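You operate a simulated robot arm through the tools that you are given. There is no shell and no other tool. Be economical: measure what you need, move in short steps, check, and stop when the job is done.

You run a simulated two-armed robot. Do the job below in one go: nothing can be reset, and whatever is moved stays where it is left.

## Task
Wipe up the spill on the top of the wiring bench with the cloth and put it back.

It is judged by the outcome, as a careful person would: the job done as asked, and still so three seconds after it is handed in. It fails if anything else is knocked over, pushed out of place, dropped, spilled or broken. Flat cloth is picked up by pressing the open fingertips on it (5 to 10 N) and closing them slowly along it; thin cloth reads only 2 to 8 mm in the jaws.

## Robot
Two 7-joint arms with two-finger parallel grippers on one trunk, on a base that drives. Base frame: it is fixed to the floor where the robot stands at the start and does not move with it; the origin is under the middle of the robot, x ahead of it, y to its left, z up. Lengths are in mm, angles in rad, forces in N, time in s.
The left shoulder is at the start at [50, 165, 1080], the right one opposite. With the tool pointing down near the work surface each hand reaches from about 220 to 700 mm from the robot's upright axis, wherever it stands, measured 20 degrees to its own side. Payload 3.91 kg a hand.
The TCP of each hand is the grasp point between the finger pads, 30 mm short of the fingertips. In the tool frame z runs along the fingers and y along their closing line. Largest opening 110 mm; finger width 20, thickness 10; the body of the gripper, 48 by 112 mm, starts 55 mm behind the TCP.
Orientation is told as [roll, pitch, yaw] about the base's x, y, z axes, in that order, counted from this pose: with the fingers straight down and closing along the base's y, the tool's x points along the base's -x, its y along +y and its z along -z.

## Interface
- The arms move only by the tool arm_command. It takes "left_motion", "right_motion" or both (then of equal length, played together; a hand with none holds still); each is a list of rows, each a list of 7 numbers: the gripper command, from -1 (shut) to 1 (fully open), values between in proportion, then the shift along the base's x, y, z in mm, then the turn, a rotation vector about the base's x, y, z in rad. In form: [[claw, tx, ty, tz, ax, ay, az], ...]. A call has 1 to 12 rows; each row shifts and turns the commanded pose from where the row before left it. Rows are played at 5 a second. More than 50 mm and 0.15 rad between two rows, or a gripper value outside its range, and nothing of the call is played. Where a pose cannot be reached the arm comes as near as it can. A force on the tool above 40 N (or 10 N above the force at the start of the call, whichever is more), or a blocked arm, ends the call early, and 0.2 s more pass. Each finger travels about 45 mm/s and halts on what it meets, pressing with about 31 N; the grip force reading is that of the motor and also rises with nothing between the fingers. The clock runs only during rows and for 0.2 s after the last one: add rows that do not move to give the fingers time. The reply holds the time, the measured pose of the TCP, the force on the tool along the base axes, the opening and the grip force, in the units named above and with some noise, with the torque about the TCP (base axes, N m) and any sound that the robot's microphone picked up.
- Cameras (640 x 400 px; columns grow to the right, rows downward): "scene" is now at [115.6, 13.8, 1246.8]; the picture's right is [0.14, -0.99, 0.00], its down [-0.61, -0.09, -0.79] and it looks along [0.78, 0.11, -0.62] (base axes); focal length 291 px, centre (320, 200). "left" rides on the left gripper at [72, -17, -103] in its tool frame; the picture's right is [0.23, 0.97, 0.00], its down [-0.76, 0.18, -0.62] and it looks along [-0.61, 0.14, 0.78] (tool axes); focal length 222 px, centre (320, 200). "right" rides on the right gripper at [72, 17, -103] in its tool frame; the picture's right is [-0.23, 0.97, 0.00], its down [-0.76, -0.18, -0.62] and it looks along [-0.61, -0.14, 0.78] (tool axes); focal length 222 px, centre (320, 200). There is no depth. A picture from a camera that has moved, and an enlarged one, comes with that camera's place and axes in the base frame and with its lens.
- get_image(camera): a new picture of that camera. It takes no simulated time.
- lift_body(by): slides the trunk up (or, below 0, down) by that many mm; the arms and the scene camera ride with it, the base frame stays. It gives what a move gives, with no picture.
- drive_base(legs): drives the robot by 1 to 6 legs, each [ahead, left, turn to the left] in mm, mm and rad, along the robot's own axes; the way and the turn of a leg run together, so that a leg with both is an arc; at most 1500 mm and 3.142 rad a leg. The arms and the cameras ride along, it lands a little off, and it stops where it bumps. It gives what a move gives.
- aim_head(pan, tilt): turns the head with the scene camera to pan (to the left, within 1.396 rad either way) and tilt (down, from -0.506 to 1.204), counted from straight ahead of the robot. It gives what a move gives.
- zoom(camera, box): a new picture of the part [left, top, right, bottom] of that camera's present view, enlarged. It takes no simulated time.
- hand_in(): hands the job in; it is judged then, once.

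Go step by step. Nothing tells you exact positions but the pictures and the camera data: compare them with the known pose of the tool, close in by small moves and look again before you grip or let go. The budget is 120 turns and 92 pictures, counting those below and the enlarged ones. Unless the task says otherwise, let go and move clear before handing in, and close with one line.

The tools are called after "Call:" by a JSON object that holds its "method" and its "body". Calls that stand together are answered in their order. arm_command: Moves the arms, as the interface text tells. Its arguments: {"type":"object","properties":{"left_motion":{"type":"array","items":{"type":"array","items":{"type":"number"}}},"right_motion":{"type":"array","items":{"type":"array","items":{"type":"number"}}}},"required":[]} The other tools are called the same way: lift_body (by) slides the trunk up or down; drive_base (legs) drives the base; aim_head (pan, tilt) turns the head that bears the scene camera; get_image (camera) takes a picture; zoom (camera, box) takes an enlarged picture of a part of a camera's view; hand_in () hands the job in.

At the start:

```text
t: 0.0
left_ee_pos: [423.5, 261.8, 992.8]
left_orientation: [0.001, -0.002, 0.0]
left_ft_force: [-0.4, 0.5, 0.3]
left_wrist_torque: [0.01, 0.0, 0.03]
left_gripper_width: 110.0
left_finger_force: 0.0
right_ee_pos: [341.9, -81.7, 1047.2]
right_orientation: [0.0, -0.001, -0.001]
right_ft_force: [0.4, -0.4, -0.3]
right_wrist_torque: [-0.01, 0.02, 0.0]
right_gripper_width: 109.8
right_finger_force: 0.0
trunk travel left (down, up): [-300.0, 203.0]
robot x, y, heading: [0.8, -1.0, 0.001]
head pan, tilt: [0.14, 0.667]
```

scene: 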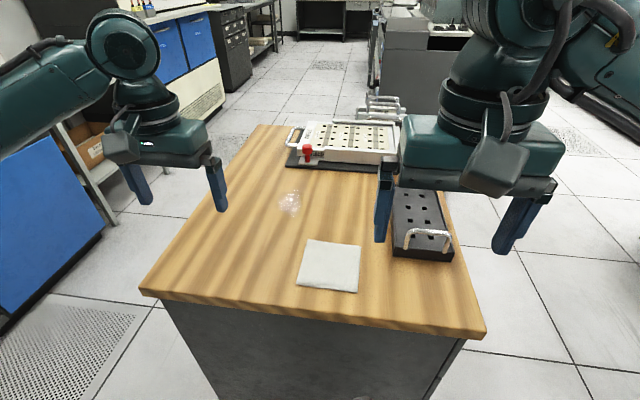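
right: 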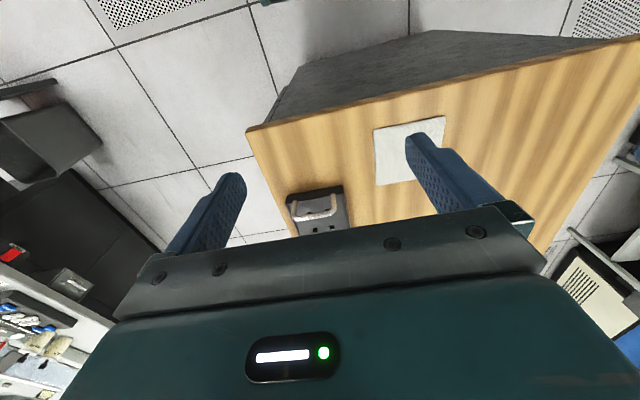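
left: 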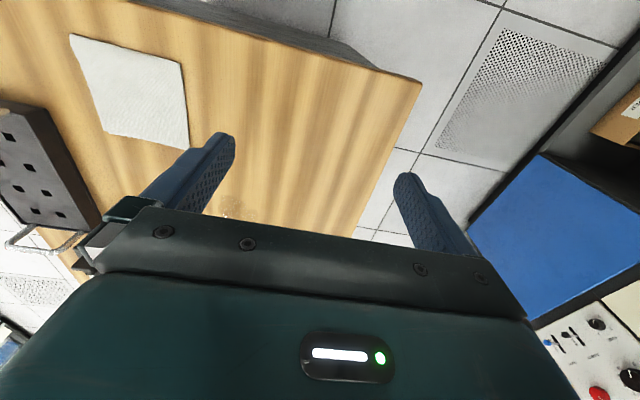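

I see the cloth centred at about (522, 48) and the spill at about (718, 181), just beyond comfortable reach. I'll zoom in on both before moving.

Call:
{"method": "zoom", "body": {"camera": "scene", "box": [240, 160, 400, 260]}}

Call:
{"method": "zoom", "body": {"camera": "scene", "box": [240, 220, 400, 320]}}

```text
4.00 times, centred on (320, 210) of scene
camera zoom: at [115.6, 13.8, 1246.8], right [0.14, -0.99, 0.0], down [-0.61, -0.09, -0.79], along [0.78, 0.11, -0.62], focal length 1164 px, centre (320, 160)
```

zoom: 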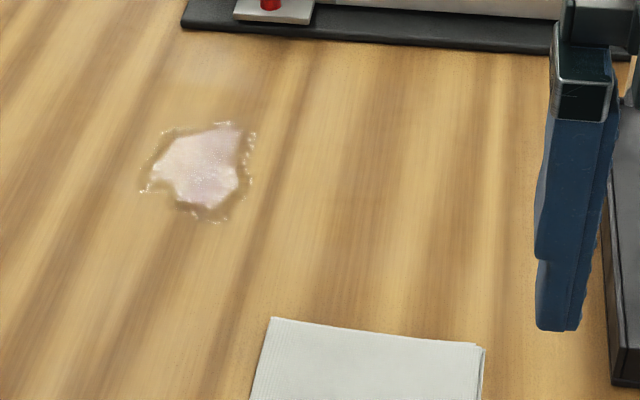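

```text
4.00 times, centred on (320, 270) of scene
camera zoom: at [115.6, 13.8, 1246.8], right [0.14, -0.99, 0.0], down [-0.61, -0.09, -0.79], along [0.78, 0.11, -0.62], focal length 1164 px, centre (320, -80)
```

zoom: 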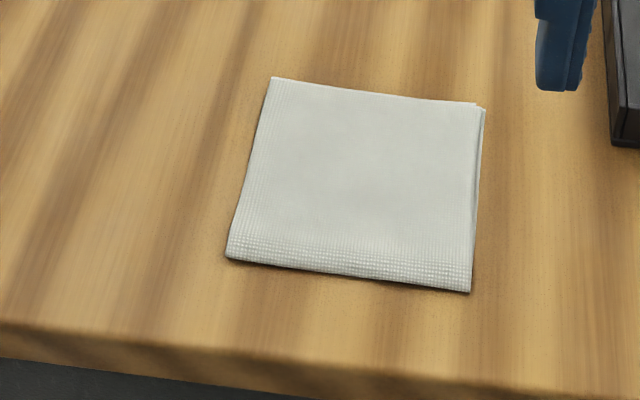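

The spill covers roughly x 664–771, y 141–222. I'll drive 120 mm forward so the left hand can reach all of it.

Call:
{"method": "drive_base", "body": {"legs": [[120, 0, 0]]}}

```text
t: 1.3
left_ee_pos: [516.8, 262.6, 993.3]
left_orientation: [-0.001, 0.0, 0.004]
left_ft_force: [0.5, -0.1, 0.1]
left_wrist_torque: [0.01, 0.0, -0.01]
left_gripper_width: 109.9
left_finger_force: 0.0
right_ee_pos: [436.1, -80.3, 1046.2]
right_orientation: [0.0, 0.002, 0.003]
right_ft_force: [0.3, -1.1, 0.6]
right_wrist_torque: [-0.02, -0.01, -0.01]
right_gripper_width: 110.1
right_finger_force: 0.0
trunk travel left (down, up): [-300.0, 203.0]
robot x, y, heading: [95.0, 0.3, -0.001]
head pan, tilt: [0.14, 0.667]
stopped in leg 1: the robot was blocked; the commanded pose is now the measured one
```

The robot was blocked at 95 mm, which is probably enough. I'll move the right hand aside, bring the left hand above the cloth, then check that nothing shifted.

Call:
{"method": "arm_command", "body": {"left_motion": [[1, 0, 0, 0, 0, 0, 0], [1, 0, 0, 0, 0, 0, 0], [1, 0, 0, 0, 0, 0, 0], [1, 1, -36, -23, 0, 0, 0], [1, 1, -36, -23, 0, 0, 0], [1, 1, -36, -23, 0, 0, 0], [1, 1, -36, -23, 0, 0, 0], [1, 1, -36, -23, 0, 0, 0], [0.45, 1, -34, -23, 0, 0, 0], [0.45, 0, 0, 0, 0, 0, 0]], "right_motion": [[1, 0, -40, 0, 0, 0, 0], [1, 0, -40, 0, 0, 0, 0], [1, 0, -40, 0, 0, 0, 0], [1, 0, -40, 0, 0, 0, 0], [1, 0, 0, 0, 0, 0, 0], [1, 0, 0, 0, 0, 0, 0], [1, 0, 0, 0, 0, 0, 0], [1, 0, 0, 0, 0, 0, 0], [1, 0, 0, 0, 0, 0, 0], [1, 0, 0, 0, 0, 0, 0]]}}

Call:
{"method": "get_image", "body": {"camera": "scene"}}

Call:
{"method": "get_image", "body": {"camera": "left"}}

```text
t: 3.5
left_ee_pos: [521.7, 48.1, 854.0]
left_orientation: [0.0, 0.002, 0.002]
left_ft_force: [-1.0, 1.2, 0.1]
left_wrist_torque: [-0.01, 0.0, -0.03]
left_gripper_width: 79.6
left_finger_force: 0.1
right_ee_pos: [436.4, -237.3, 1044.8]
right_orientation: [0.002, 0.002, 0.002]
right_ft_force: [-0.3, -0.2, -0.3]
right_wrist_torque: [0.0, 0.0, 0.02]
right_gripper_width: 110.1
right_finger_force: 0.0
trunk travel left (down, up): [-300.0, 203.0]
robot x, y, heading: [92.2, 0.2, 0.006]
head pan, tilt: [0.14, 0.667]
```

```text
86 pictures are left
camera scene: at [209.0, 14.2, 1246.8], right [0.14, -0.99, 0.0], down [-0.61, -0.09, -0.79], along [0.78, 0.11, -0.62], focal length 291 px, centre (320, 200)
```

scene: 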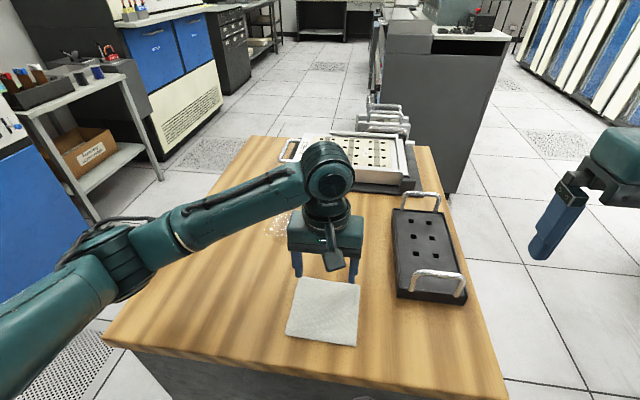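

```text
85 pictures are left
camera left: at [449.1, 30.5, 958.8], right [-0.23, 0.97, 0.0], down [0.76, 0.18, 0.62], along [0.6, 0.14, -0.78], focal length 222 px, centre (320, 200)
```

left: 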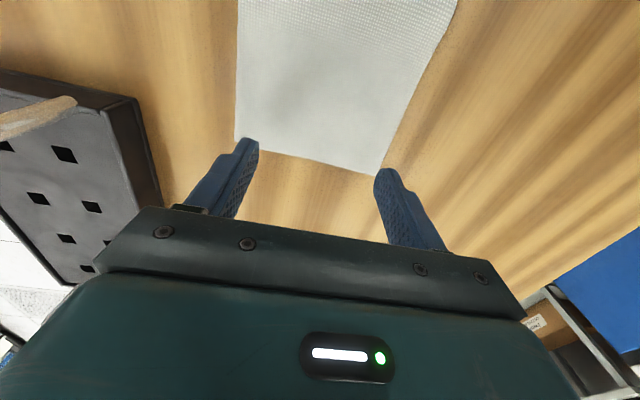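

The wrist and scene views only agree if the surface is higher than stated, at about z 800. That puts the cloth centre near (478, 43). I'll move over it at the same height, then go down in small steps to find the surface by touch.

Call:
{"method": "arm_command", "body": {"left_motion": [[0.45, -22, -3, 0, 0, 0, 0], [0.45, -22, -2, 0, 0, 0, 0], [0.45, 0, 0, 0, 0, 0, 0], [0.45, 0, 0, -5, 0, 0, 0], [0.45, 0, 0, 0, 0, 0, 0]]}}

Call:
{"method": "get_image", "body": {"camera": "left"}}

Call:
{"method": "get_image", "body": {"camera": "scene"}}

```text
t: 4.7
left_ee_pos: [478.5, 44.5, 849.1]
left_orientation: [-0.001, 0.002, 0.002]
left_ft_force: [0.2, -0.3, -0.3]
left_wrist_torque: [0.01, 0.01, 0.01]
left_gripper_width: 79.9
left_finger_force: 0.2
right_ee_pos: [435.8, -237.7, 1046.1]
right_orientation: [0.0, 0.003, 0.002]
right_ft_force: [0.0, 0.4, 0.3]
right_wrist_torque: [-0.02, 0.0, 0.0]
right_gripper_width: 110.1
right_finger_force: 0.1
trunk travel left (down, up): [-300.0, 203.0]
robot x, y, heading: [90.7, -1.6, 0.004]
head pan, tilt: [0.14, 0.667]
```

```text
84 pictures are left
camera left: at [405.9, 26.4, 954.5], right [-0.23, 0.97, 0.0], down [0.76, 0.18, 0.62], along [0.6, 0.14, -0.78], focal length 222 px, centre (320, 200)
```

left: 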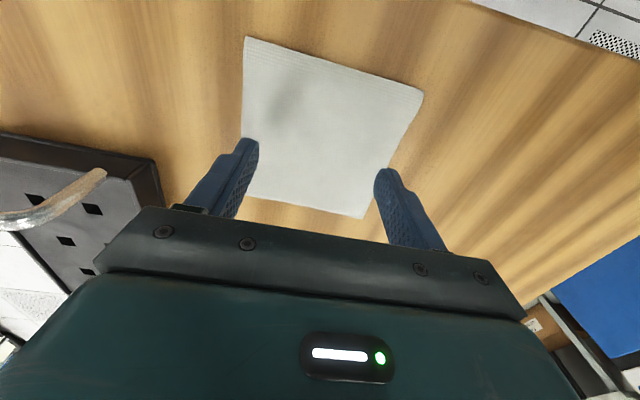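

```text
83 pictures are left
camera scene: at [208.9, 14.2, 1246.8], right [0.14, -0.99, 0.0], down [-0.61, -0.09, -0.79], along [0.78, 0.11, -0.62], focal length 291 px, centre (320, 200)
```

scene: 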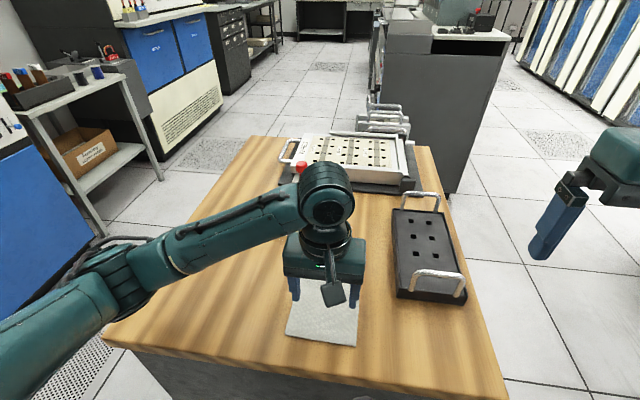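

The cloth lies centred under the fingers if the surface is near z 800, and the views keep agreeing on that. I'll go down gently and stop at first touch.

Call:
{"method": "arm_command", "body": {"left_motion": [[0.45, 0, 0, -3, 0, 0, 0], [0.45, 0, 0, -3, 0, 0, 0], [0.45, 0, 0, -3, 0, 0, 0], [0.45, 0, 0, -2, 0, 0, 0], [0.45, 0, 0, 0, 0, 0, 0]]}}

```text
t: 5.9
left_ee_pos: [478.5, 44.1, 839.2]
left_orientation: [0.001, 0.003, 0.002]
left_ft_force: [-0.7, -0.6, -0.6]
left_wrist_torque: [0.01, -0.03, 0.02]
left_gripper_width: 79.7
left_finger_force: 0.1
right_ee_pos: [436.6, -237.7, 1046.8]
right_orientation: [0.0, 0.001, 0.001]
right_ft_force: [0.4, -0.6, -0.4]
right_wrist_torque: [-0.03, 0.02, -0.01]
right_gripper_width: 110.1
right_finger_force: 0.0
trunk travel left (down, up): [-300.0, 203.0]
robot x, y, heading: [93.3, 4.8, 0.002]
head pan, tilt: [0.14, 0.667]
```

Call:
{"method": "arm_command", "body": {"left_motion": [[0.45, 0, 0, -2, 0, 0, 0], [0.45, 0, 0, -2, 0, 0, 0], [0.45, 0, 0, -2, 0, 0, 0], [0.45, 0, 0, -2, 0, 0, 0], [0.45, 0, 0, 0, 0, 0, 0]]}}

Call:
{"method": "get_image", "body": {"camera": "left"}}

```text
t: 7.1
left_ee_pos: [477.9, 44.3, 832.4]
left_orientation: [-0.004, -0.002, 0.002]
left_ft_force: [-2.0, 2.6, 14.0]
left_wrist_torque: [-0.53, 0.09, -0.04]
left_gripper_width: 79.6
left_finger_force: 0.1
right_ee_pos: [434.8, -237.8, 1046.2]
right_orientation: [0.002, 0.002, 0.003]
right_ft_force: [-0.2, 0.4, -0.3]
right_wrist_torque: [0.01, 0.0, 0.01]
right_gripper_width: 109.9
right_finger_force: 0.0
trunk travel left (down, up): [-300.0, 203.0]
robot x, y, heading: [93.5, 1.6, 0.006]
head pan, tilt: [0.14, 0.667]
```

```text
82 pictures are left
camera left: at [406.0, 26.4, 937.0], right [-0.23, 0.97, 0.0], down [0.76, 0.18, 0.62], along [0.61, 0.14, -0.78], focal length 222 px, centre (320, 200)
```

left: 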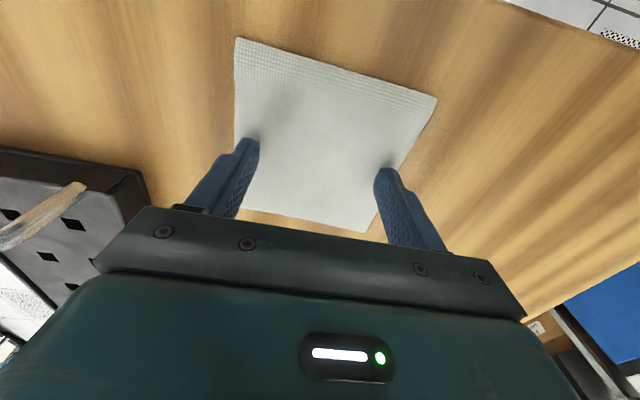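

I've touched at TCP z 832, so the surface is at about 802, but the load is mostly on the right finger. I'll roll slightly to even it out and ease the force.

Call:
{"method": "arm_command", "body": {"left_motion": [[0.45, 0, 0, 0.5, -0.015, 0, 0], [0.45, 0, 0, 0, 0, 0, 0], [0.45, 0, 0, 0, 0, 0, 0]]}}

```text
t: 7.9
left_ee_pos: [478.4, 44.5, 832.5]
left_orientation: [-0.017, 0.0, 0.004]
left_ft_force: [0.6, 1.9, 17.6]
left_wrist_torque: [0.67, -0.03, -0.07]
left_gripper_width: 79.8
left_finger_force: 0.2
right_ee_pos: [435.2, -238.5, 1047.1]
right_orientation: [0.001, 0.003, 0.002]
right_ft_force: [0.7, 0.4, -0.5]
right_wrist_torque: [-0.01, 0.02, -0.03]
right_gripper_width: 110.2
right_finger_force: 0.0
trunk travel left (down, up): [-300.0, 203.0]
robot x, y, heading: [91.2, 2.1, -0.001]
head pan, tilt: [0.14, 0.667]
```

Call:
{"method": "arm_command", "body": {"left_motion": [[0.45, 0, 0, 0.3, 0.008, 0, 0], [0.45, 0, 0, 0, 0, 0, 0], [0.4, 0, 0, 0, 0, 0, 0], [0.35, 0, 0, 0, 0, 0, 0], [0.3, 0, 0, 0, 0, 0, 0]]}}

```text
t: 9.1
left_ee_pos: [478.3, 44.6, 831.8]
left_orientation: [-0.008, 0.0, 0.004]
left_ft_force: [-0.4, -0.8, 19.1]
left_wrist_torque: [-0.09, 0.02, -0.01]
left_gripper_width: 69.3
left_finger_force: 0.1
right_ee_pos: [434.5, -238.4, 1045.9]
right_orientation: [0.0, 0.0, 0.0]
right_ft_force: [0.1, 0.5, 0.3]
right_wrist_torque: [0.01, 0.01, -0.01]
right_gripper_width: 109.9
right_finger_force: 0.2
trunk travel left (down, up): [-300.0, 203.0]
robot x, y, heading: [93.9, -1.3, 0.005]
head pan, tilt: [0.14, 0.667]
```

Balanced, but at 19 N it's pressing too hard. I'll ease up about 1 mm and keep closing slowly.

Call:
{"method": "arm_command", "body": {"left_motion": [[0.3, 0, 0, 0.8, 0, 0, 0], [0.3, 0, 0, 0, 0, 0, 0], [0.25, 0, 0, 0, 0, 0, 0], [0.2, 0, 0, 0, 0, 0, 0]]}}

Call:
{"method": "get_image", "body": {"camera": "left"}}

```text
t: 10.1
left_ee_pos: [478.5, 43.6, 831.8]
left_orientation: [-0.007, 0.003, 0.004]
left_ft_force: [0.2, -1.8, 13.0]
left_wrist_torque: [-0.21, -0.05, 0.01]
left_gripper_width: 66.9
left_finger_force: 0.4
right_ee_pos: [435.2, -237.6, 1046.1]
right_orientation: [0.001, 0.002, 0.002]
right_ft_force: [0.0, 0.3, -0.3]
right_wrist_torque: [0.02, 0.0, 0.0]
right_gripper_width: 110.1
right_finger_force: 0.2
trunk travel left (down, up): [-300.0, 203.0]
robot x, y, heading: [91.6, -0.9, 0.002]
head pan, tilt: [0.14, 0.667]
```

```text
81 pictures are left
camera left: at [405.8, 26.8, 937.2], right [-0.23, 0.97, -0.01], down [0.76, 0.18, 0.62], along [0.61, 0.14, -0.78], focal length 222 px, centre (320, 200)
```

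left: 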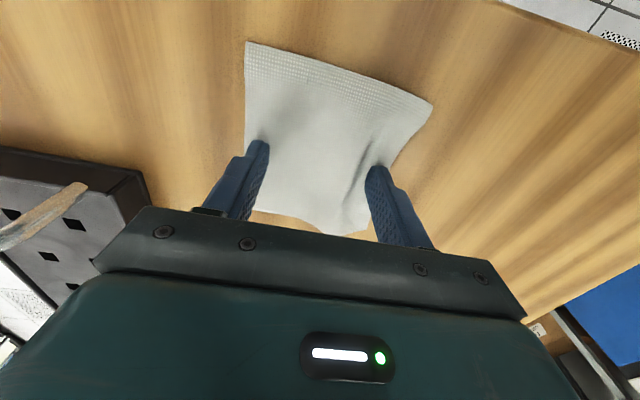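

The cloth is gathering between the fingers as intended. I'll ease off a bit more and keep closing.

Call:
{"method": "arm_command", "body": {"left_motion": [[0.18, 0, 0, 0.5, 0, 0, 0], [0.1, 0, 0, 0, 0, 0, 0], [0.02, 0, 0, 0, 0, 0, 0], [-0.06, 0, 0, 0, 0, 0, 0], [-0.14, 0, 0, 0, 0, 0, 0], [-0.22, 0, 0, 0, 0, 0, 0]]}}

Call:
{"method": "get_image", "body": {"camera": "left"}}

```text
t: 11.5
left_ee_pos: [478.5, 43.7, 832.8]
left_orientation: [-0.006, 0.001, 0.003]
left_ft_force: [-0.3, 0.5, 4.5]
left_wrist_torque: [-0.06, 0.0, -0.06]
left_gripper_width: 42.2
left_finger_force: 0.1
right_ee_pos: [435.0, -236.8, 1044.8]
right_orientation: [-0.001, 0.002, 0.0]
right_ft_force: [-0.2, 0.1, 0.1]
right_wrist_torque: [0.03, -0.04, 0.04]
right_gripper_width: 109.9
right_finger_force: 0.1
trunk travel left (down, up): [-300.0, 203.0]
robot x, y, heading: [91.3, 1.6, 0.008]
head pan, tilt: [0.14, 0.667]
```

```text
80 pictures are left
camera left: at [406.1, 27.0, 937.5], right [-0.23, 0.97, -0.01], down [0.76, 0.18, 0.62], along [0.6, 0.14, -0.78], focal length 222 px, centre (320, 200)
```

left: 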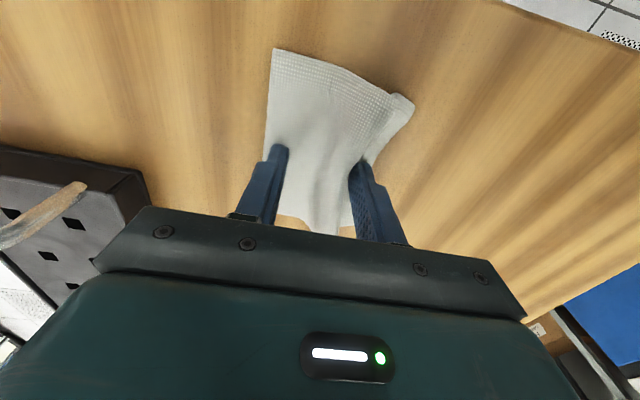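

Call:
{"method": "arm_command", "body": {"left_motion": [[-0.25, 0, 0, -0.4, 0, 0, 0], [-0.33, 0, 0, 0, 0, 0, 0], [-0.41, 0, 0, 0, 0, 0, 0], [-0.49, 0, 0, 0, 0, 0, 0], [-0.57, 0, 0, 0, 0, 0, 0], [-0.65, 0, 0, 0, 0, 0, 0], [-0.73, 0, 0, 0, 0, 0, 0], [-0.81, 0, 0, 0, 0, 0, 0], [-0.89, 0, 0, 0, 0, 0, 0], [-1, 0, 0, 0, 0, 0, 0], [-1, 0, 0, 0, 0, 0, 0]]}}

Call:
{"method": "get_image", "body": {"camera": "left"}}

```text
t: 13.9
left_ee_pos: [478.9, 43.4, 833.3]
left_orientation: [-0.008, 0.001, 0.005]
left_ft_force: [1.4, -0.2, 4.9]
left_wrist_torque: [-0.02, -0.04, 0.02]
left_gripper_width: 4.9
left_finger_force: 30.5
right_ee_pos: [435.9, -237.9, 1045.2]
right_orientation: [-0.001, 0.003, 0.003]
right_ft_force: [0.4, -0.5, -0.4]
right_wrist_torque: [0.02, -0.01, 0.03]
right_gripper_width: 109.9
right_finger_force: 0.1
trunk travel left (down, up): [-300.0, 203.0]
robot x, y, heading: [96.4, 1.0, 0.005]
head pan, tilt: [0.14, 0.667]
```

```text
79 pictures are left
camera left: at [406.5, 26.6, 937.4], right [-0.23, 0.97, -0.01], down [0.76, 0.18, 0.62], along [0.61, 0.14, -0.78], focal length 222 px, centre (320, 200)
```

left: 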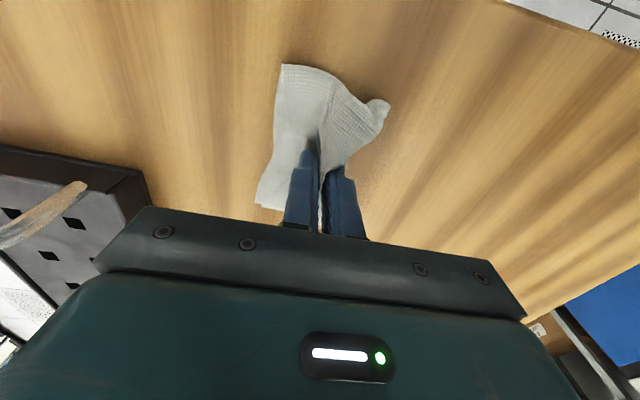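

The cloth is gripped (4.9 mm, 30 N). I'll lift it and carry it toward the spill, now estimated near (660, 165), and look from short of it.

Call:
{"method": "arm_command", "body": {"left_motion": [[-1, 0, 0, 20, 0, 0, 0], [-1, 0, 0, 30, 0, 0, 0], [-1, 0, 0, 30, 0, 0, 0], [-1, 30, 20, 10, 0, 0, 0], [-1, 30, 20, 0, 0, 0, 0], [-1, 30, 20, 0, 0, 0, 0], [-1, 0, 0, 0, 0, 0, 0]]}}

Call:
{"method": "get_image", "body": {"camera": "left"}}

Call:
{"method": "get_image", "body": {"camera": "scene"}}

```text
t: 15.5
left_ee_pos: [569.8, 104.2, 924.5]
left_orientation: [-0.008, 0.002, 0.003]
left_ft_force: [-0.4, -0.2, -0.4]
left_wrist_torque: [-0.02, 0.0, -0.01]
left_gripper_width: 4.6
left_finger_force: 30.8
right_ee_pos: [436.5, -237.4, 1045.1]
right_orientation: [-0.001, 0.001, 0.0]
right_ft_force: [-0.6, 0.0, -0.1]
right_wrist_torque: [0.02, -0.01, 0.02]
right_gripper_width: 110.1
right_finger_force: 0.1
trunk travel left (down, up): [-300.0, 203.0]
robot x, y, heading: [92.4, -1.3, 0.004]
head pan, tilt: [0.14, 0.667]
```

```text
78 pictures are left
camera left: at [497.4, 87.6, 1028.6], right [-0.23, 0.97, -0.01], down [0.76, 0.18, 0.62], along [0.61, 0.14, -0.78], focal length 222 px, centre (320, 200)
```

left: 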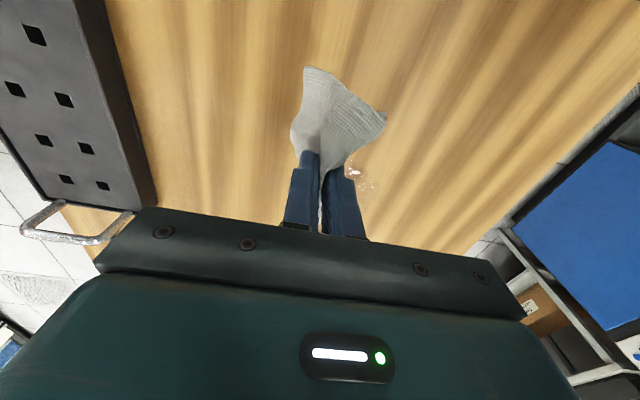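

```text
77 pictures are left
camera scene: at [209.0, 14.2, 1246.8], right [0.14, -0.99, 0.0], down [-0.61, -0.09, -0.79], along [0.78, 0.11, -0.62], focal length 291 px, centre (320, 200)
```

scene: 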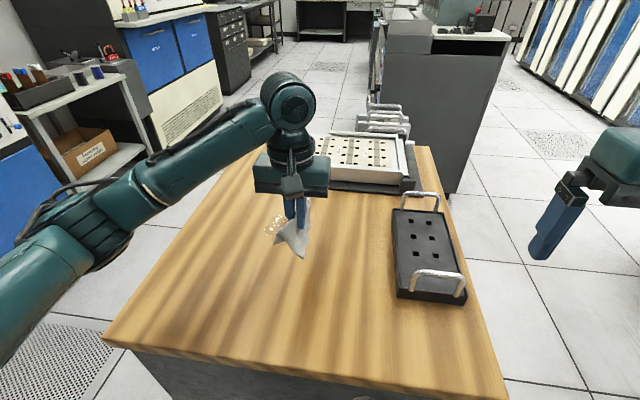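

The spill centre comes out near (662, 166). I'll move above it and lower the cloth until it presses lightly.

Call:
{"method": "arm_command", "body": {"left_motion": [[-1, 31, 20, 0, 0, 0, 0], [-1, 31, 21, 0, 0, 0, 0], [-1, 30, 21, 0, 0, 0, 0], [-1, 0, 0, -30, 0, 0, 0], [-1, 0, 0, -30, 0, 0, 0], [-1, 0, 0, -20, 0, 0, 0], [-1, 0, 0, -6, 0, 0, 0], [-1, 0, 0, -2, 0, 0, 0], [-1, 0, 0, -2, 0, 0, 0], [-1, 0, 0, 0, 0, 0, 0]]}}

Call:
{"method": "get_image", "body": {"camera": "left"}}

Call:
{"method": "zoom", "body": {"camera": "scene", "box": [200, 150, 360, 250]}}

```text
t: 17.7
left_ee_pos: [659.6, 165.1, 833.0]
left_orientation: [-0.007, 0.0, 0.003]
left_ft_force: [2.0, -0.1, 7.2]
left_wrist_torque: [-0.01, -0.04, -0.01]
left_gripper_width: 5.0
left_finger_force: 30.6
right_ee_pos: [436.4, -239.0, 1045.8]
right_orientation: [0.002, 0.002, 0.002]
right_ft_force: [0.4, -0.7, 0.0]
right_wrist_torque: [-0.02, 0.0, 0.03]
right_gripper_width: 110.0
right_finger_force: 0.1
trunk travel left (down, up): [-300.0, 203.0]
robot x, y, heading: [94.9, -1.2, 0.005]
head pan, tilt: [0.14, 0.667]
```

```text
76 pictures are left
camera left: at [587.9, 148.5, 938.4], right [-0.23, 0.97, -0.01], down [0.76, 0.18, 0.62], along [0.61, 0.14, -0.78], focal length 222 px, centre (320, 200)
```

left: 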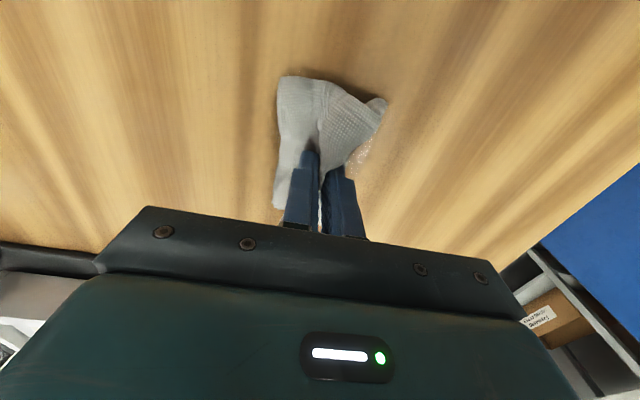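

```text
4.00 times, centred on (280, 200) of scene
camera zoom: at [208.4, 14.0, 1246.9], right [0.14, -0.99, 0.0], down [-0.61, -0.09, -0.79], along [0.78, 0.11, -0.62], focal length 1164 px, centre (480, 200)
```

zoom: 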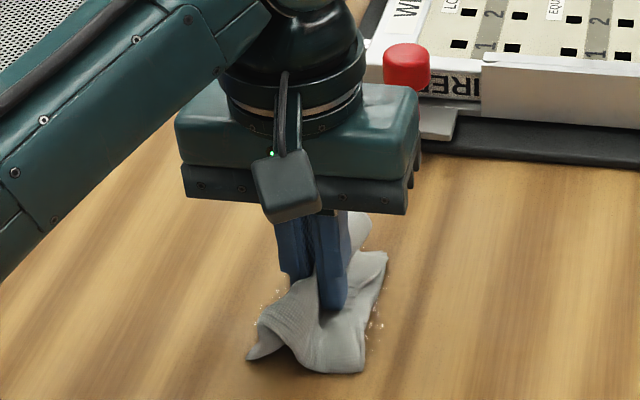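

The cloth is pressed on the spill at 7 N with spill showing at both sides. Now I'll wipe it with strokes across the whole patch.

Call:
{"method": "arm_command", "body": {"left_motion": [[-1, 0, 20, 0, 0, 0, 0], [-1, 0, 20, 0, 0, 0, 0], [-1, 0, -20, 0, 0, 0, 0], [-1, 0, -20, 0, 0, 0, 0], [-1, 0, -20, 0, 0, 0, 0], [-1, 0, -20, 0, 0, 0, 0], [-1, 20, 0, 0, 0, 0, 0], [-1, 0, 20, 0, 0, 0, 0], [-1, 0, 20, 0, 0, 0, 0], [-1, 0, 20, 0, 0, 0, 0], [-1, 0, 20, 0, 0, 0, 0], [-1, 0, 0, 0, 0, 0, 0]]}}

Call:
{"method": "zoom", "body": {"camera": "scene", "box": [200, 150, 360, 250]}}

```text
t: 20.3
left_ee_pos: [679.5, 207.4, 834.1]
left_orientation: [-0.007, 0.003, 0.003]
left_ft_force: [0.4, -2.7, 5.3]
left_wrist_torque: [-0.08, -0.01, 0.0]
left_gripper_width: 4.5
left_finger_force: 31.0
right_ee_pos: [436.2, -238.3, 1045.4]
right_orientation: [0.0, 0.002, 0.002]
right_ft_force: [-0.1, 0.2, -0.9]
right_wrist_torque: [-0.01, 0.01, 0.01]
right_gripper_width: 110.0
right_finger_force: 0.0
trunk travel left (down, up): [-300.0, 203.0]
robot x, y, heading: [94.0, -2.4, 0.003]
head pan, tilt: [0.14, 0.667]
```

```text
4.00 times, centred on (280, 200) of scene
camera zoom: at [208.5, 13.8, 1246.8], right [0.14, -0.99, 0.0], down [-0.61, -0.09, -0.79], along [0.78, 0.11, -0.62], focal length 1164 px, centre (480, 200)
```

zoom: 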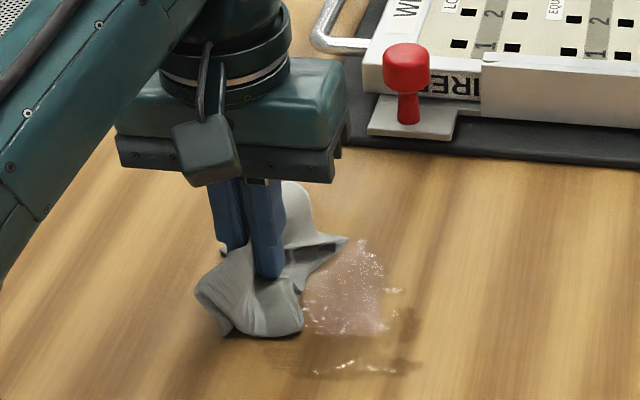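

The patch is thinning. What remains spans about x 610–720, y 115–180, so I'll keep making passes over that area.

Call:
{"method": "arm_command", "body": {"left_motion": [[-1, 10, -25, 0, 0, 0, 0], [-1, 0, -25, 0, 0, 0, 0], [-1, 0, -25, 0, 0, 0, 0], [-1, 0, -25, 0, 0, 0, 0], [-1, -25, 0, 0, 0, 0, 0], [-1, 0, 25, 0, 0, 0, 0], [-1, 0, 25, 0, 0, 0, 0], [-1, 0, 25, 0, 0, 0, 0], [-1, -25, 0, 0, 0, 0, 0], [-1, 0, -25, 0, 0, 0, 0], [-1, 0, -25, 0, 0, 0, 0], [-1, 0, -30, 0, 0, 0, 0]]}}

Call:
{"method": "arm_command", "body": {"left_motion": [[-1, -22, 0, 0, 0, 0, 0], [-1, 0, 25, 0, 0, 0, 0], [-1, 0, 25, 0, 0, 0, 0], [-1, 0, 25, 0, 0, 0, 0], [-1, 22, 0, 0, 0, 0, 0], [-1, 0, -25, 0, 0, 0, 0], [-1, 0, -25, 0, 0, 0, 0], [-1, 0, -25, 0, 0, 0, 0], [-1, 25, 0, 0, 0, 0, 0], [-1, 0, 25, 0, 0, 0, 0], [-1, 0, 25, 0, 0, 0, 0], [-1, 0, 30, 0, 0, 0, 0]]}}

Call:
{"method": "zoom", "body": {"camera": "scene", "box": [200, 150, 360, 250]}}

```text
t: 22.9
left_ee_pos: [638.9, 100.0, 832.7]
left_orientation: [-0.007, 0.0, 0.004]
left_ft_force: [0.0, 2.8, 9.5]
left_wrist_torque: [0.11, 0.01, 0.0]
left_gripper_width: 3.9
left_finger_force: 31.1
right_ee_pos: [435.8, -238.2, 1046.0]
right_orientation: [0.002, 0.0, 0.001]
right_ft_force: [-0.3, -0.1, 1.1]
right_wrist_torque: [-0.02, 0.04, 0.03]
right_gripper_width: 110.1
right_finger_force: 0.1
trunk travel left (down, up): [-300.0, 203.0]
robot x, y, heading: [92.5, 2.8, 0.006]
head pan, tilt: [0.14, 0.667]
```

```text
t: 25.5
left_ee_pos: [666.9, 181.7, 833.1]
left_orientation: [-0.008, 0.0, 0.001]
left_ft_force: [-0.9, -2.9, 7.0]
left_wrist_torque: [-0.08, -0.02, 0.01]
left_gripper_width: 4.1
left_finger_force: 30.9
right_ee_pos: [435.4, -237.9, 1045.1]
right_orientation: [0.001, 0.002, 0.002]
right_ft_force: [-0.3, 0.2, 0.0]
right_wrist_torque: [0.02, -0.01, 0.01]
right_gripper_width: 110.0
right_finger_force: 0.1
trunk travel left (down, up): [-300.0, 203.0]
robot x, y, heading: [95.3, -1.7, 0.005]
head pan, tilt: [0.14, 0.667]
```

```text
4.00 times, centred on (280, 200) of scene
camera zoom: at [208.3, 13.9, 1246.9], right [0.14, -0.99, 0.0], down [-0.61, -0.09, -0.79], along [0.78, 0.11, -0.62], focal length 1164 px, centre (480, 200)
```

zoom: 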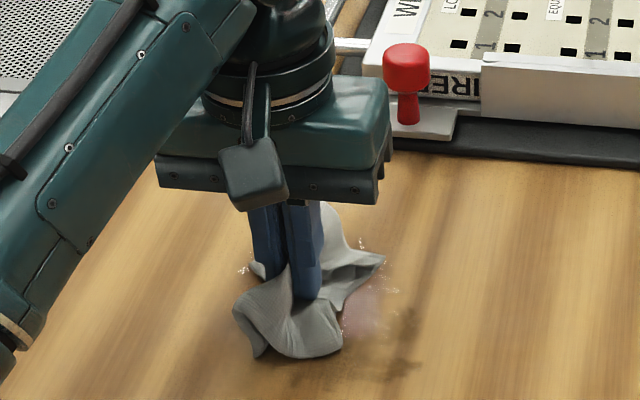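

Faint marks remain near (687, 218) and (721, 155), plus some pink to the right. I'll make more passes that cover the far side as well.

Call:
{"method": "arm_command", "body": {"left_motion": [[-1, 18, 25, 0, 0, 0, 0], [-1, 0, 18, 0, 0, 0, 0], [-1, 20, 0, 0, 0, 0, 0], [-1, 0, -30, 0, 0, 0, 0], [-1, 0, -30, 0, 0, 0, 0], [-1, 0, -30, 0, 0, 0, 0], [-1, 0, -25, 0, 0, 0, 0], [-1, -25, 0, 0, 0, 0, 0], [-1, 0, 30, 0, 0, 0, 0], [-1, 0, 30, 0, 0, 0, 0], [-1, 0, 30, 0, 0, 0, 0], [-1, 0, 20, 0, 0, 0, 0]]}}

Call:
{"method": "arm_command", "body": {"left_motion": [[-1, -20, 0, 0, 0, 0, 0], [-1, 0, -30, 0, 0, 0, 0], [-1, 0, -30, 0, 0, 0, 0], [-1, 0, -30, 0, 0, 0, 0], [-1, 0, -20, 0, 0, 0, 0], [-1, -25, 0, 0, 0, 0, 0], [-1, 0, 30, 0, 0, 0, 0], [-1, 0, 30, 0, 0, 0, 0], [-1, 0, 30, 0, 0, 0, 0], [-1, 0, 30, 0, 0, 0, 0], [-1, 0, 30, 0, 0, 0, 0], [-1, 0, 0, 0, 0, 0, 0]]}}

Call:
{"method": "zoom", "body": {"camera": "scene", "box": [200, 150, 360, 250]}}

```text
t: 28.1
left_ee_pos: [679.5, 218.4, 834.2]
left_orientation: [-0.009, -0.001, 0.003]
left_ft_force: [0.0, -3.6, 8.3]
left_wrist_torque: [-0.13, 0.03, 0.01]
left_gripper_width: 3.8
left_finger_force: 31.2
right_ee_pos: [435.3, -237.7, 1046.1]
right_orientation: [0.002, 0.004, 0.002]
right_ft_force: [-0.2, 0.7, 0.6]
right_wrist_torque: [-0.01, 0.0, -0.01]
right_gripper_width: 109.9
right_finger_force: 0.0
trunk travel left (down, up): [-300.0, 203.0]
robot x, y, heading: [95.3, -0.4, 0.006]
head pan, tilt: [0.14, 0.667]
```

```text
t: 30.7
left_ee_pos: [634.6, 258.7, 833.4]
left_orientation: [-0.007, 0.003, 0.003]
left_ft_force: [-0.9, -0.7, 1.9]
left_wrist_torque: [0.01, 0.01, 0.0]
left_gripper_width: 4.1
left_finger_force: 31.0
right_ee_pos: [436.3, -237.1, 1046.5]
right_orientation: [0.0, 0.002, 0.001]
right_ft_force: [-0.5, -0.1, -0.1]
right_wrist_torque: [0.03, 0.0, 0.03]
right_gripper_width: 109.9
right_finger_force: 0.1
trunk travel left (down, up): [-300.0, 203.0]
robot x, y, heading: [95.3, 2.0, 0.006]
head pan, tilt: [0.14, 0.667]
```

```text
4.00 times, centred on (280, 200) of scene
camera zoom: at [208.8, 14.2, 1246.7], right [0.14, -0.99, 0.0], down [-0.61, -0.09, -0.79], along [0.78, 0.11, -0.62], focal length 1164 px, centre (480, 200)
```

zoom: 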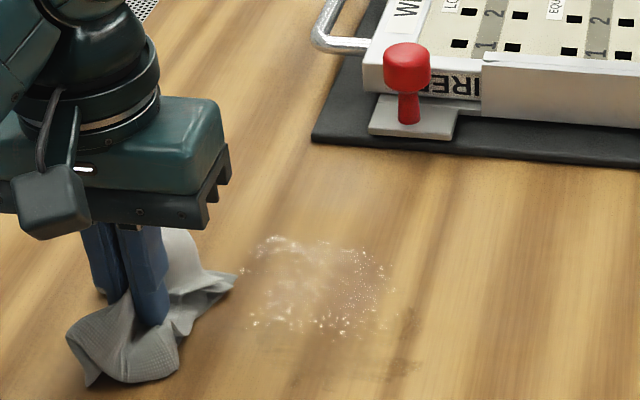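

The liquid has thinned to a light film at x 636–722, y 129–219. I'll do a denser raster over that area.

Call:
{"method": "arm_command", "body": {"left_motion": [[-1, 5, -34, -0.5, 0, 0, 0], [-1, 0, -35, 0, 0, 0, 0], [-1, 0, -35, 0, 0, 0, 0], [-1, 0, -35, 0, 0, 0, 0], [-1, 16, 0, 0, 0, 0, 0], [-1, 0, 28, 0, 0, 0, 0], [-1, 0, 28, 0, 0, 0, 0], [-1, 0, 28, 0, 0, 0, 0], [-1, 0, 28, 0, 0, 0, 0], [-1, 16, 0, 0, 0, 0, 0], [-1, 0, -28, 0, 0, 0, 0], [-1, 0, -28, 0, 0, 0, 0]]}}

Call:
{"method": "arm_command", "body": {"left_motion": [[-1, 0, -28, 0, 0, 0, 0], [-1, 0, -28, 0, 0, 0, 0], [-1, 16, 0, 0, 0, 0, 0], [-1, 0, 28, 0, 0, 0, 0], [-1, 0, 28, 0, 0, 0, 0], [-1, 0, 28, 0, 0, 0, 0], [-1, 0, 28, 0, 0, 0, 0], [-1, 16, 0, 0, 0, 0, 0], [-1, 0, -28, 0, 0, 0, 0], [-1, 0, -28, 0, 0, 0, 0], [-1, 0, -28, 0, 0, 0, 0], [-1, 0, -28, 0, 0, 0, 0]]}}

Call:
{"method": "arm_command", "body": {"left_motion": [[-1, 14, 0, 0, 0, 0, 0], [-1, 0, 28, 0, 0, 0, 0], [-1, 0, 28, 0, 0, 0, 0], [-1, 0, 28, 0, 0, 0, 0], [-1, 0, 28, 0, 0, 0, 0], [-1, -22, 0, 0, 0, 0, 0], [-1, -22, 0, 0, 0, 0, 0], [-1, -22, 0, 0, 0, 0, 0], [-1, -22, 15, 0, 0, 0, 0], [-1, 0, 20, 0, 0, 0, 0], [-1, 0, 0, 0, 0, 0, 0]]}}

Call:
{"method": "zoom", "body": {"camera": "scene", "box": [200, 150, 360, 250]}}

```text
t: 33.3
left_ee_pos: [671.6, 177.6, 833.0]
left_orientation: [-0.007, 0.002, 0.004]
left_ft_force: [-0.3, 3.4, 8.2]
left_wrist_torque: [0.08, 0.03, 0.04]
left_gripper_width: 4.2
left_finger_force: 31.1
right_ee_pos: [435.8, -238.7, 1045.4]
right_orientation: [0.001, 0.003, 0.001]
right_ft_force: [-1.0, 0.2, 0.0]
right_wrist_torque: [0.0, -0.02, 0.0]
right_gripper_width: 110.0
right_finger_force: 0.1
trunk travel left (down, up): [-300.0, 203.0]
robot x, y, heading: [91.9, 0.6, 0.005]
head pan, tilt: [0.14, 0.667]
```

```text
t: 35.9
left_ee_pos: [702.7, 122.0, 832.5]
left_orientation: [-0.006, 0.002, 0.004]
left_ft_force: [-1.0, 3.6, 9.7]
left_wrist_torque: [0.13, 0.07, 0.0]
left_gripper_width: 3.8
left_finger_force: 31.1
right_ee_pos: [435.7, -238.1, 1045.1]
right_orientation: [0.002, 0.002, 0.002]
right_ft_force: [0.1, -0.3, 0.1]
right_wrist_torque: [-0.01, 0.01, -0.01]
right_gripper_width: 110.1
right_finger_force: 0.0
trunk travel left (down, up): [-300.0, 203.0]
robot x, y, heading: [89.9, 2.3, 0.005]
head pan, tilt: [0.14, 0.667]
```

```text
t: 38.3
left_ee_pos: [627.2, 266.2, 834.0]
left_orientation: [-0.01, 0.003, 0.002]
left_ft_force: [0.0, -4.0, 7.9]
left_wrist_torque: [-0.14, 0.05, 0.0]
left_gripper_width: 4.1
left_finger_force: 30.9
right_ee_pos: [435.1, -239.0, 1046.3]
right_orientation: [0.0, 0.001, 0.002]
right_ft_force: [0.3, 0.6, 0.4]
right_wrist_torque: [-0.02, -0.02, -0.02]
right_gripper_width: 110.0
right_finger_force: 0.0
trunk travel left (down, up): [-300.0, 203.0]
robot x, y, heading: [95.2, 2.1, -0.002]
head pan, tilt: [0.14, 0.667]
```

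```text
4.00 times, centred on (280, 200) of scene
camera zoom: at [208.3, 13.5, 1246.9], right [0.14, -0.99, 0.0], down [-0.61, -0.09, -0.79], along [0.78, 0.11, -0.62], focal length 1164 px, centre (480, 200)
```

zoom: 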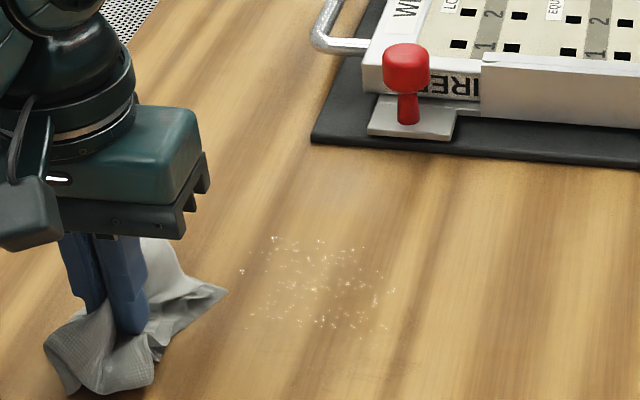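

Nearly gone; only faint specks are left over the same area. I'll repeat the dense raster.

Call:
{"method": "arm_command", "body": {"left_motion": [[-1, 5, -36, 0, 0, 0, 0], [-1, 0, -36, 0, 0, 0, 0], [-1, 0, -36, 0, 0, 0, 0], [-1, 0, -36, 0, 0, 0, 0], [-1, 16, 0, 0, 0, 0, 0], [-1, 0, 28, 0, 0, 0, 0], [-1, 0, 28, 0, 0, 0, 0], [-1, 0, 28, 0, 0, 0, 0], [-1, 0, 28, 0, 0, 0, 0], [-1, 16, 0, 0, 0, 0, 0], [-1, 0, -28, 0, 0, 0, 0], [-1, 0, -28, 0, 0, 0, 0]]}}

Call:
{"method": "arm_command", "body": {"left_motion": [[-1, 0, -28, 0, 0, 0, 0], [-1, 0, -28, 0, 0, 0, 0], [-1, 16, 0, 0, 0, 0, 0], [-1, 0, 28, 0, 0, 0, 0], [-1, 0, 28, 0, 0, 0, 0], [-1, 0, 28, 0, 0, 0, 0], [-1, 0, 28, 0, 0, 0, 0], [-1, 16, 0, 0, 0, 0, 0], [-1, 0, -28, 0, 0, 0, 0], [-1, 0, -28, 0, 0, 0, 0], [-1, 0, -28, 0, 0, 0, 0], [-1, 0, -28, 0, 0, 0, 0]]}}

Call:
{"method": "arm_command", "body": {"left_motion": [[-1, 16, 0, 0, 0, 0, 0], [-1, 0, 28, 0, 0, 0, 0], [-1, 0, 28, 0, 0, 0, 0], [-1, 0, 28, 0, 0, 0, 0], [-1, 0, 28, 0, 0, 0, 0], [-1, -22, 0, 0, 0, 0, 0], [-1, -22, 0, 0, 0, 0, 0], [-1, -22, 0, 0, 0, 0, 0], [-1, -22, 15, 0, 0, 0, 0], [-1, 0, 20, 0, 0, 0, 0], [-1, 0, 0, 0, 0, 0, 0]]}}

Call:
{"method": "zoom", "body": {"camera": "scene", "box": [200, 150, 360, 250]}}

```text
t: 40.9
left_ee_pos: [665.2, 179.1, 833.5]
left_orientation: [-0.007, 0.002, 0.003]
left_ft_force: [0.2, 2.6, 7.0]
left_wrist_torque: [0.13, 0.01, 0.0]
left_gripper_width: 4.2
left_finger_force: 30.7
right_ee_pos: [436.3, -238.2, 1045.7]
right_orientation: [-0.001, 0.002, 0.001]
right_ft_force: [0.5, 0.2, -0.7]
right_wrist_torque: [-0.01, 0.0, 0.02]
right_gripper_width: 110.2
right_finger_force: 0.1
trunk travel left (down, up): [-300.0, 203.0]
robot x, y, heading: [97.6, 0.3, 0.007]
head pan, tilt: [0.14, 0.667]
```

```text
t: 43.5
left_ee_pos: [697.7, 123.7, 832.7]
left_orientation: [-0.006, 0.002, 0.004]
left_ft_force: [-0.6, 1.1, 3.2]
left_wrist_torque: [0.0, 0.01, -0.01]
left_gripper_width: 3.8
left_finger_force: 31.0
right_ee_pos: [435.5, -238.1, 1044.5]
right_orientation: [-0.001, 0.002, 0.001]
right_ft_force: [0.2, -1.1, 0.7]
right_wrist_torque: [0.04, 0.01, 0.0]
right_gripper_width: 110.1
right_finger_force: 0.0
trunk travel left (down, up): [-300.0, 203.0]
robot x, y, heading: [91.2, -0.9, 0.002]
head pan, tilt: [0.14, 0.667]
```

```text
t: 45.9
left_ee_pos: [623.7, 269.8, 833.2]
left_orientation: [-0.007, 0.001, 0.002]
left_ft_force: [-0.1, -3.4, 8.6]
left_wrist_torque: [-0.1, 0.06, 0.0]
left_gripper_width: 3.9
left_finger_force: 31.0
right_ee_pos: [435.5, -239.1, 1045.7]
right_orientation: [-0.001, 0.001, 0.003]
right_ft_force: [0.4, 0.3, 0.2]
right_wrist_torque: [0.0, -0.02, 0.0]
right_gripper_width: 110.5
right_finger_force: 0.0
trunk travel left (down, up): [-300.0, 203.0]
robot x, y, heading: [90.3, -0.3, -0.0]
head pan, tilt: [0.14, 0.667]
```

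```text
4.00 times, centred on (280, 200) of scene
camera zoom: at [208.2, 13.4, 1246.9], right [0.14, -0.99, 0.0], down [-0.61, -0.09, -0.79], along [0.78, 0.11, -0.62], focal length 1164 px, centre (480, 200)
```

zoom: 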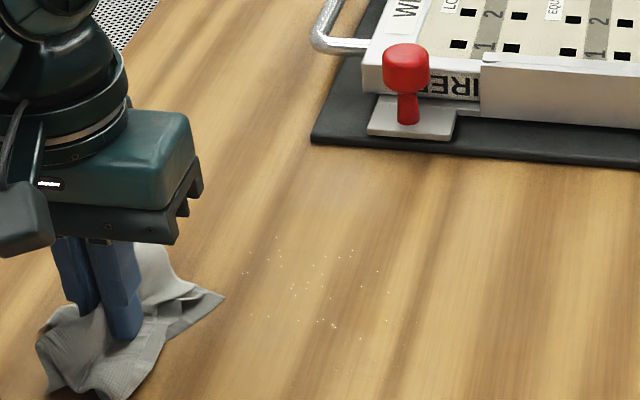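

Only a few tiny specks are left, so one more raster should finish it.

Call:
{"method": "arm_command", "body": {"left_motion": [[-1, 5, -36, 0, 0, 0, 0], [-1, 0, -36, 0, 0, 0, 0], [-1, 0, -36, 0, 0, 0, 0], [-1, 0, -40, 0, 0, 0, 0], [-1, 16, 0, 0, 0, 0, 0], [-1, 0, 28, 0, 0, 0, 0], [-1, 0, 28, 0, 0, 0, 0], [-1, 0, 28, 0, 0, 0, 0], [-1, 0, 28, 0, 0, 0, 0], [-1, 16, 0, 0, 0, 0, 0], [-1, 0, -28, 0, 0, 0, 0], [-1, 0, -28, 0, 0, 0, 0]]}}

Call:
{"method": "arm_command", "body": {"left_motion": [[-1, 0, -28, 0, 0, 0, 0], [-1, 0, -28, 0, 0, 0, 0], [-1, 18, 0, 0, 0, 0, 0], [-1, 0, 28, 0, 0, 0, 0], [-1, 0, 28, 0, 0, 0, 0], [-1, 0, 28, 0, 0, 0, 0], [-1, 0, 28, 0, 0, 0, 0], [-1, 18, 0, 0, 0, 0, 0], [-1, 0, -28, 0, 0, 0, 0], [-1, 0, -28, 0, 0, 0, 0], [-1, 0, -28, 0, 0, 0, 0], [-1, 0, -28, 0, 0, 0, 0]]}}

Call:
{"method": "arm_command", "body": {"left_motion": [[-1, 18, 0, 0, 0, 0, 0], [-1, 0, 28, 0, 0, 0, 0], [-1, 0, 28, 0, 0, 0, 0], [-1, 0, 28, 0, 0, 0, 0], [-1, 0, 28, 0, 0, 0, 0], [-1, -22, 0, 0, 0, 0, 0], [-1, -22, 0, 0, 0, 0, 0], [-1, -22, 0, 0, 0, 0, 0], [-1, -22, 15, 0, 0, 0, 0], [-1, 0, 20, 0, 0, 0, 0], [-1, 0, 0, 0, 0, 0, 0]]}}

Call:
{"method": "zoom", "body": {"camera": "scene", "box": [200, 150, 360, 250]}}

```text
t: 48.5
left_ee_pos: [660.7, 179.6, 832.8]
left_orientation: [-0.008, -0.002, 0.005]
left_ft_force: [0.5, 3.9, 12.2]
left_wrist_torque: [0.12, 0.04, 0.03]
left_gripper_width: 4.1
left_finger_force: 30.9
right_ee_pos: [436.0, -238.0, 1045.5]
right_orientation: [0.0, 0.003, 0.002]
right_ft_force: [-0.1, 0.5, -0.1]
right_wrist_torque: [-0.01, -0.01, -0.03]
right_gripper_width: 110.0
right_finger_force: 0.0
trunk travel left (down, up): [-300.0, 203.0]
robot x, y, heading: [92.8, -1.1, 0.004]
head pan, tilt: [0.14, 0.667]
```

```text
t: 51.1
left_ee_pos: [698.4, 122.0, 833.1]
left_orientation: [-0.006, -0.001, 0.004]
left_ft_force: [-0.3, 3.0, 10.9]
left_wrist_torque: [0.11, 0.04, 0.0]
left_gripper_width: 3.9
left_finger_force: 30.8
right_ee_pos: [436.7, -238.6, 1046.3]
right_orientation: [0.0, 0.0, 0.002]
right_ft_force: [0.1, -0.8, -0.2]
right_wrist_torque: [0.01, 0.0, 0.01]
right_gripper_width: 109.7
right_finger_force: 0.2
trunk travel left (down, up): [-300.0, 203.0]
robot x, y, heading: [91.1, 3.2, 0.006]
head pan, tilt: [0.14, 0.667]
```

```text
t: 53.5
left_ee_pos: [627.0, 268.9, 830.8]
left_orientation: [-0.007, 0.001, 0.003]
left_ft_force: [-0.3, -4.4, 9.7]
left_wrist_torque: [-0.1, 0.06, 0.03]
left_gripper_width: 4.1
left_finger_force: 31.2
right_ee_pos: [436.0, -239.0, 1045.3]
right_orientation: [-0.001, 0.001, 0.001]
right_ft_force: [0.7, -0.1, 0.1]
right_wrist_torque: [0.0, -0.02, 0.0]
right_gripper_width: 110.0
right_finger_force: 0.1
trunk travel left (down, up): [-300.0, 203.0]
robot x, y, heading: [91.3, 0.5, 0.0]
head pan, tilt: [0.14, 0.667]
```

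```text
4.00 times, centred on (280, 200) of scene
camera zoom: at [208.1, 13.4, 1246.9], right [0.14, -0.99, 0.0], down [-0.61, -0.09, -0.79], along [0.78, 0.11, -0.62], focal length 1164 px, centre (480, 200)
```

zoom: 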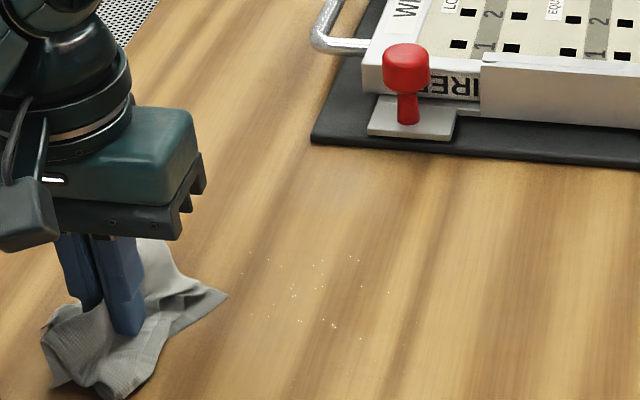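

Very few specks remain. I'll zoom in further to see exactly where they are.

Call:
{"method": "zoom", "body": {"camera": "scene", "box": [252, 200, 316, 240]}}

```text
10.00 times, centred on (284, 220) of scene
camera zoom: at [208.1, 13.4, 1246.9], right [0.14, -0.99, 0.0], down [-0.61, -0.09, -0.79], along [0.78, 0.11, -0.62], focal length 2910 px, centre (680, 0)
```

zoom: 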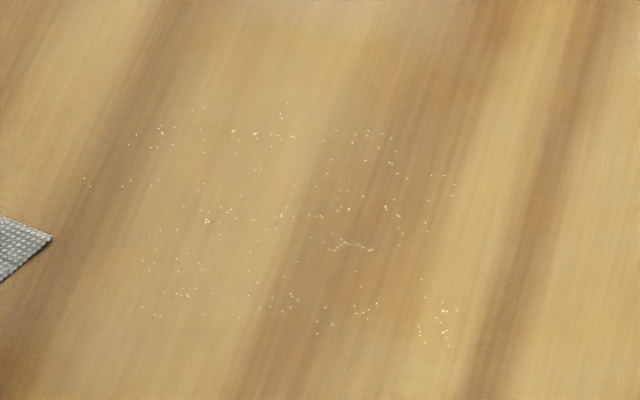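

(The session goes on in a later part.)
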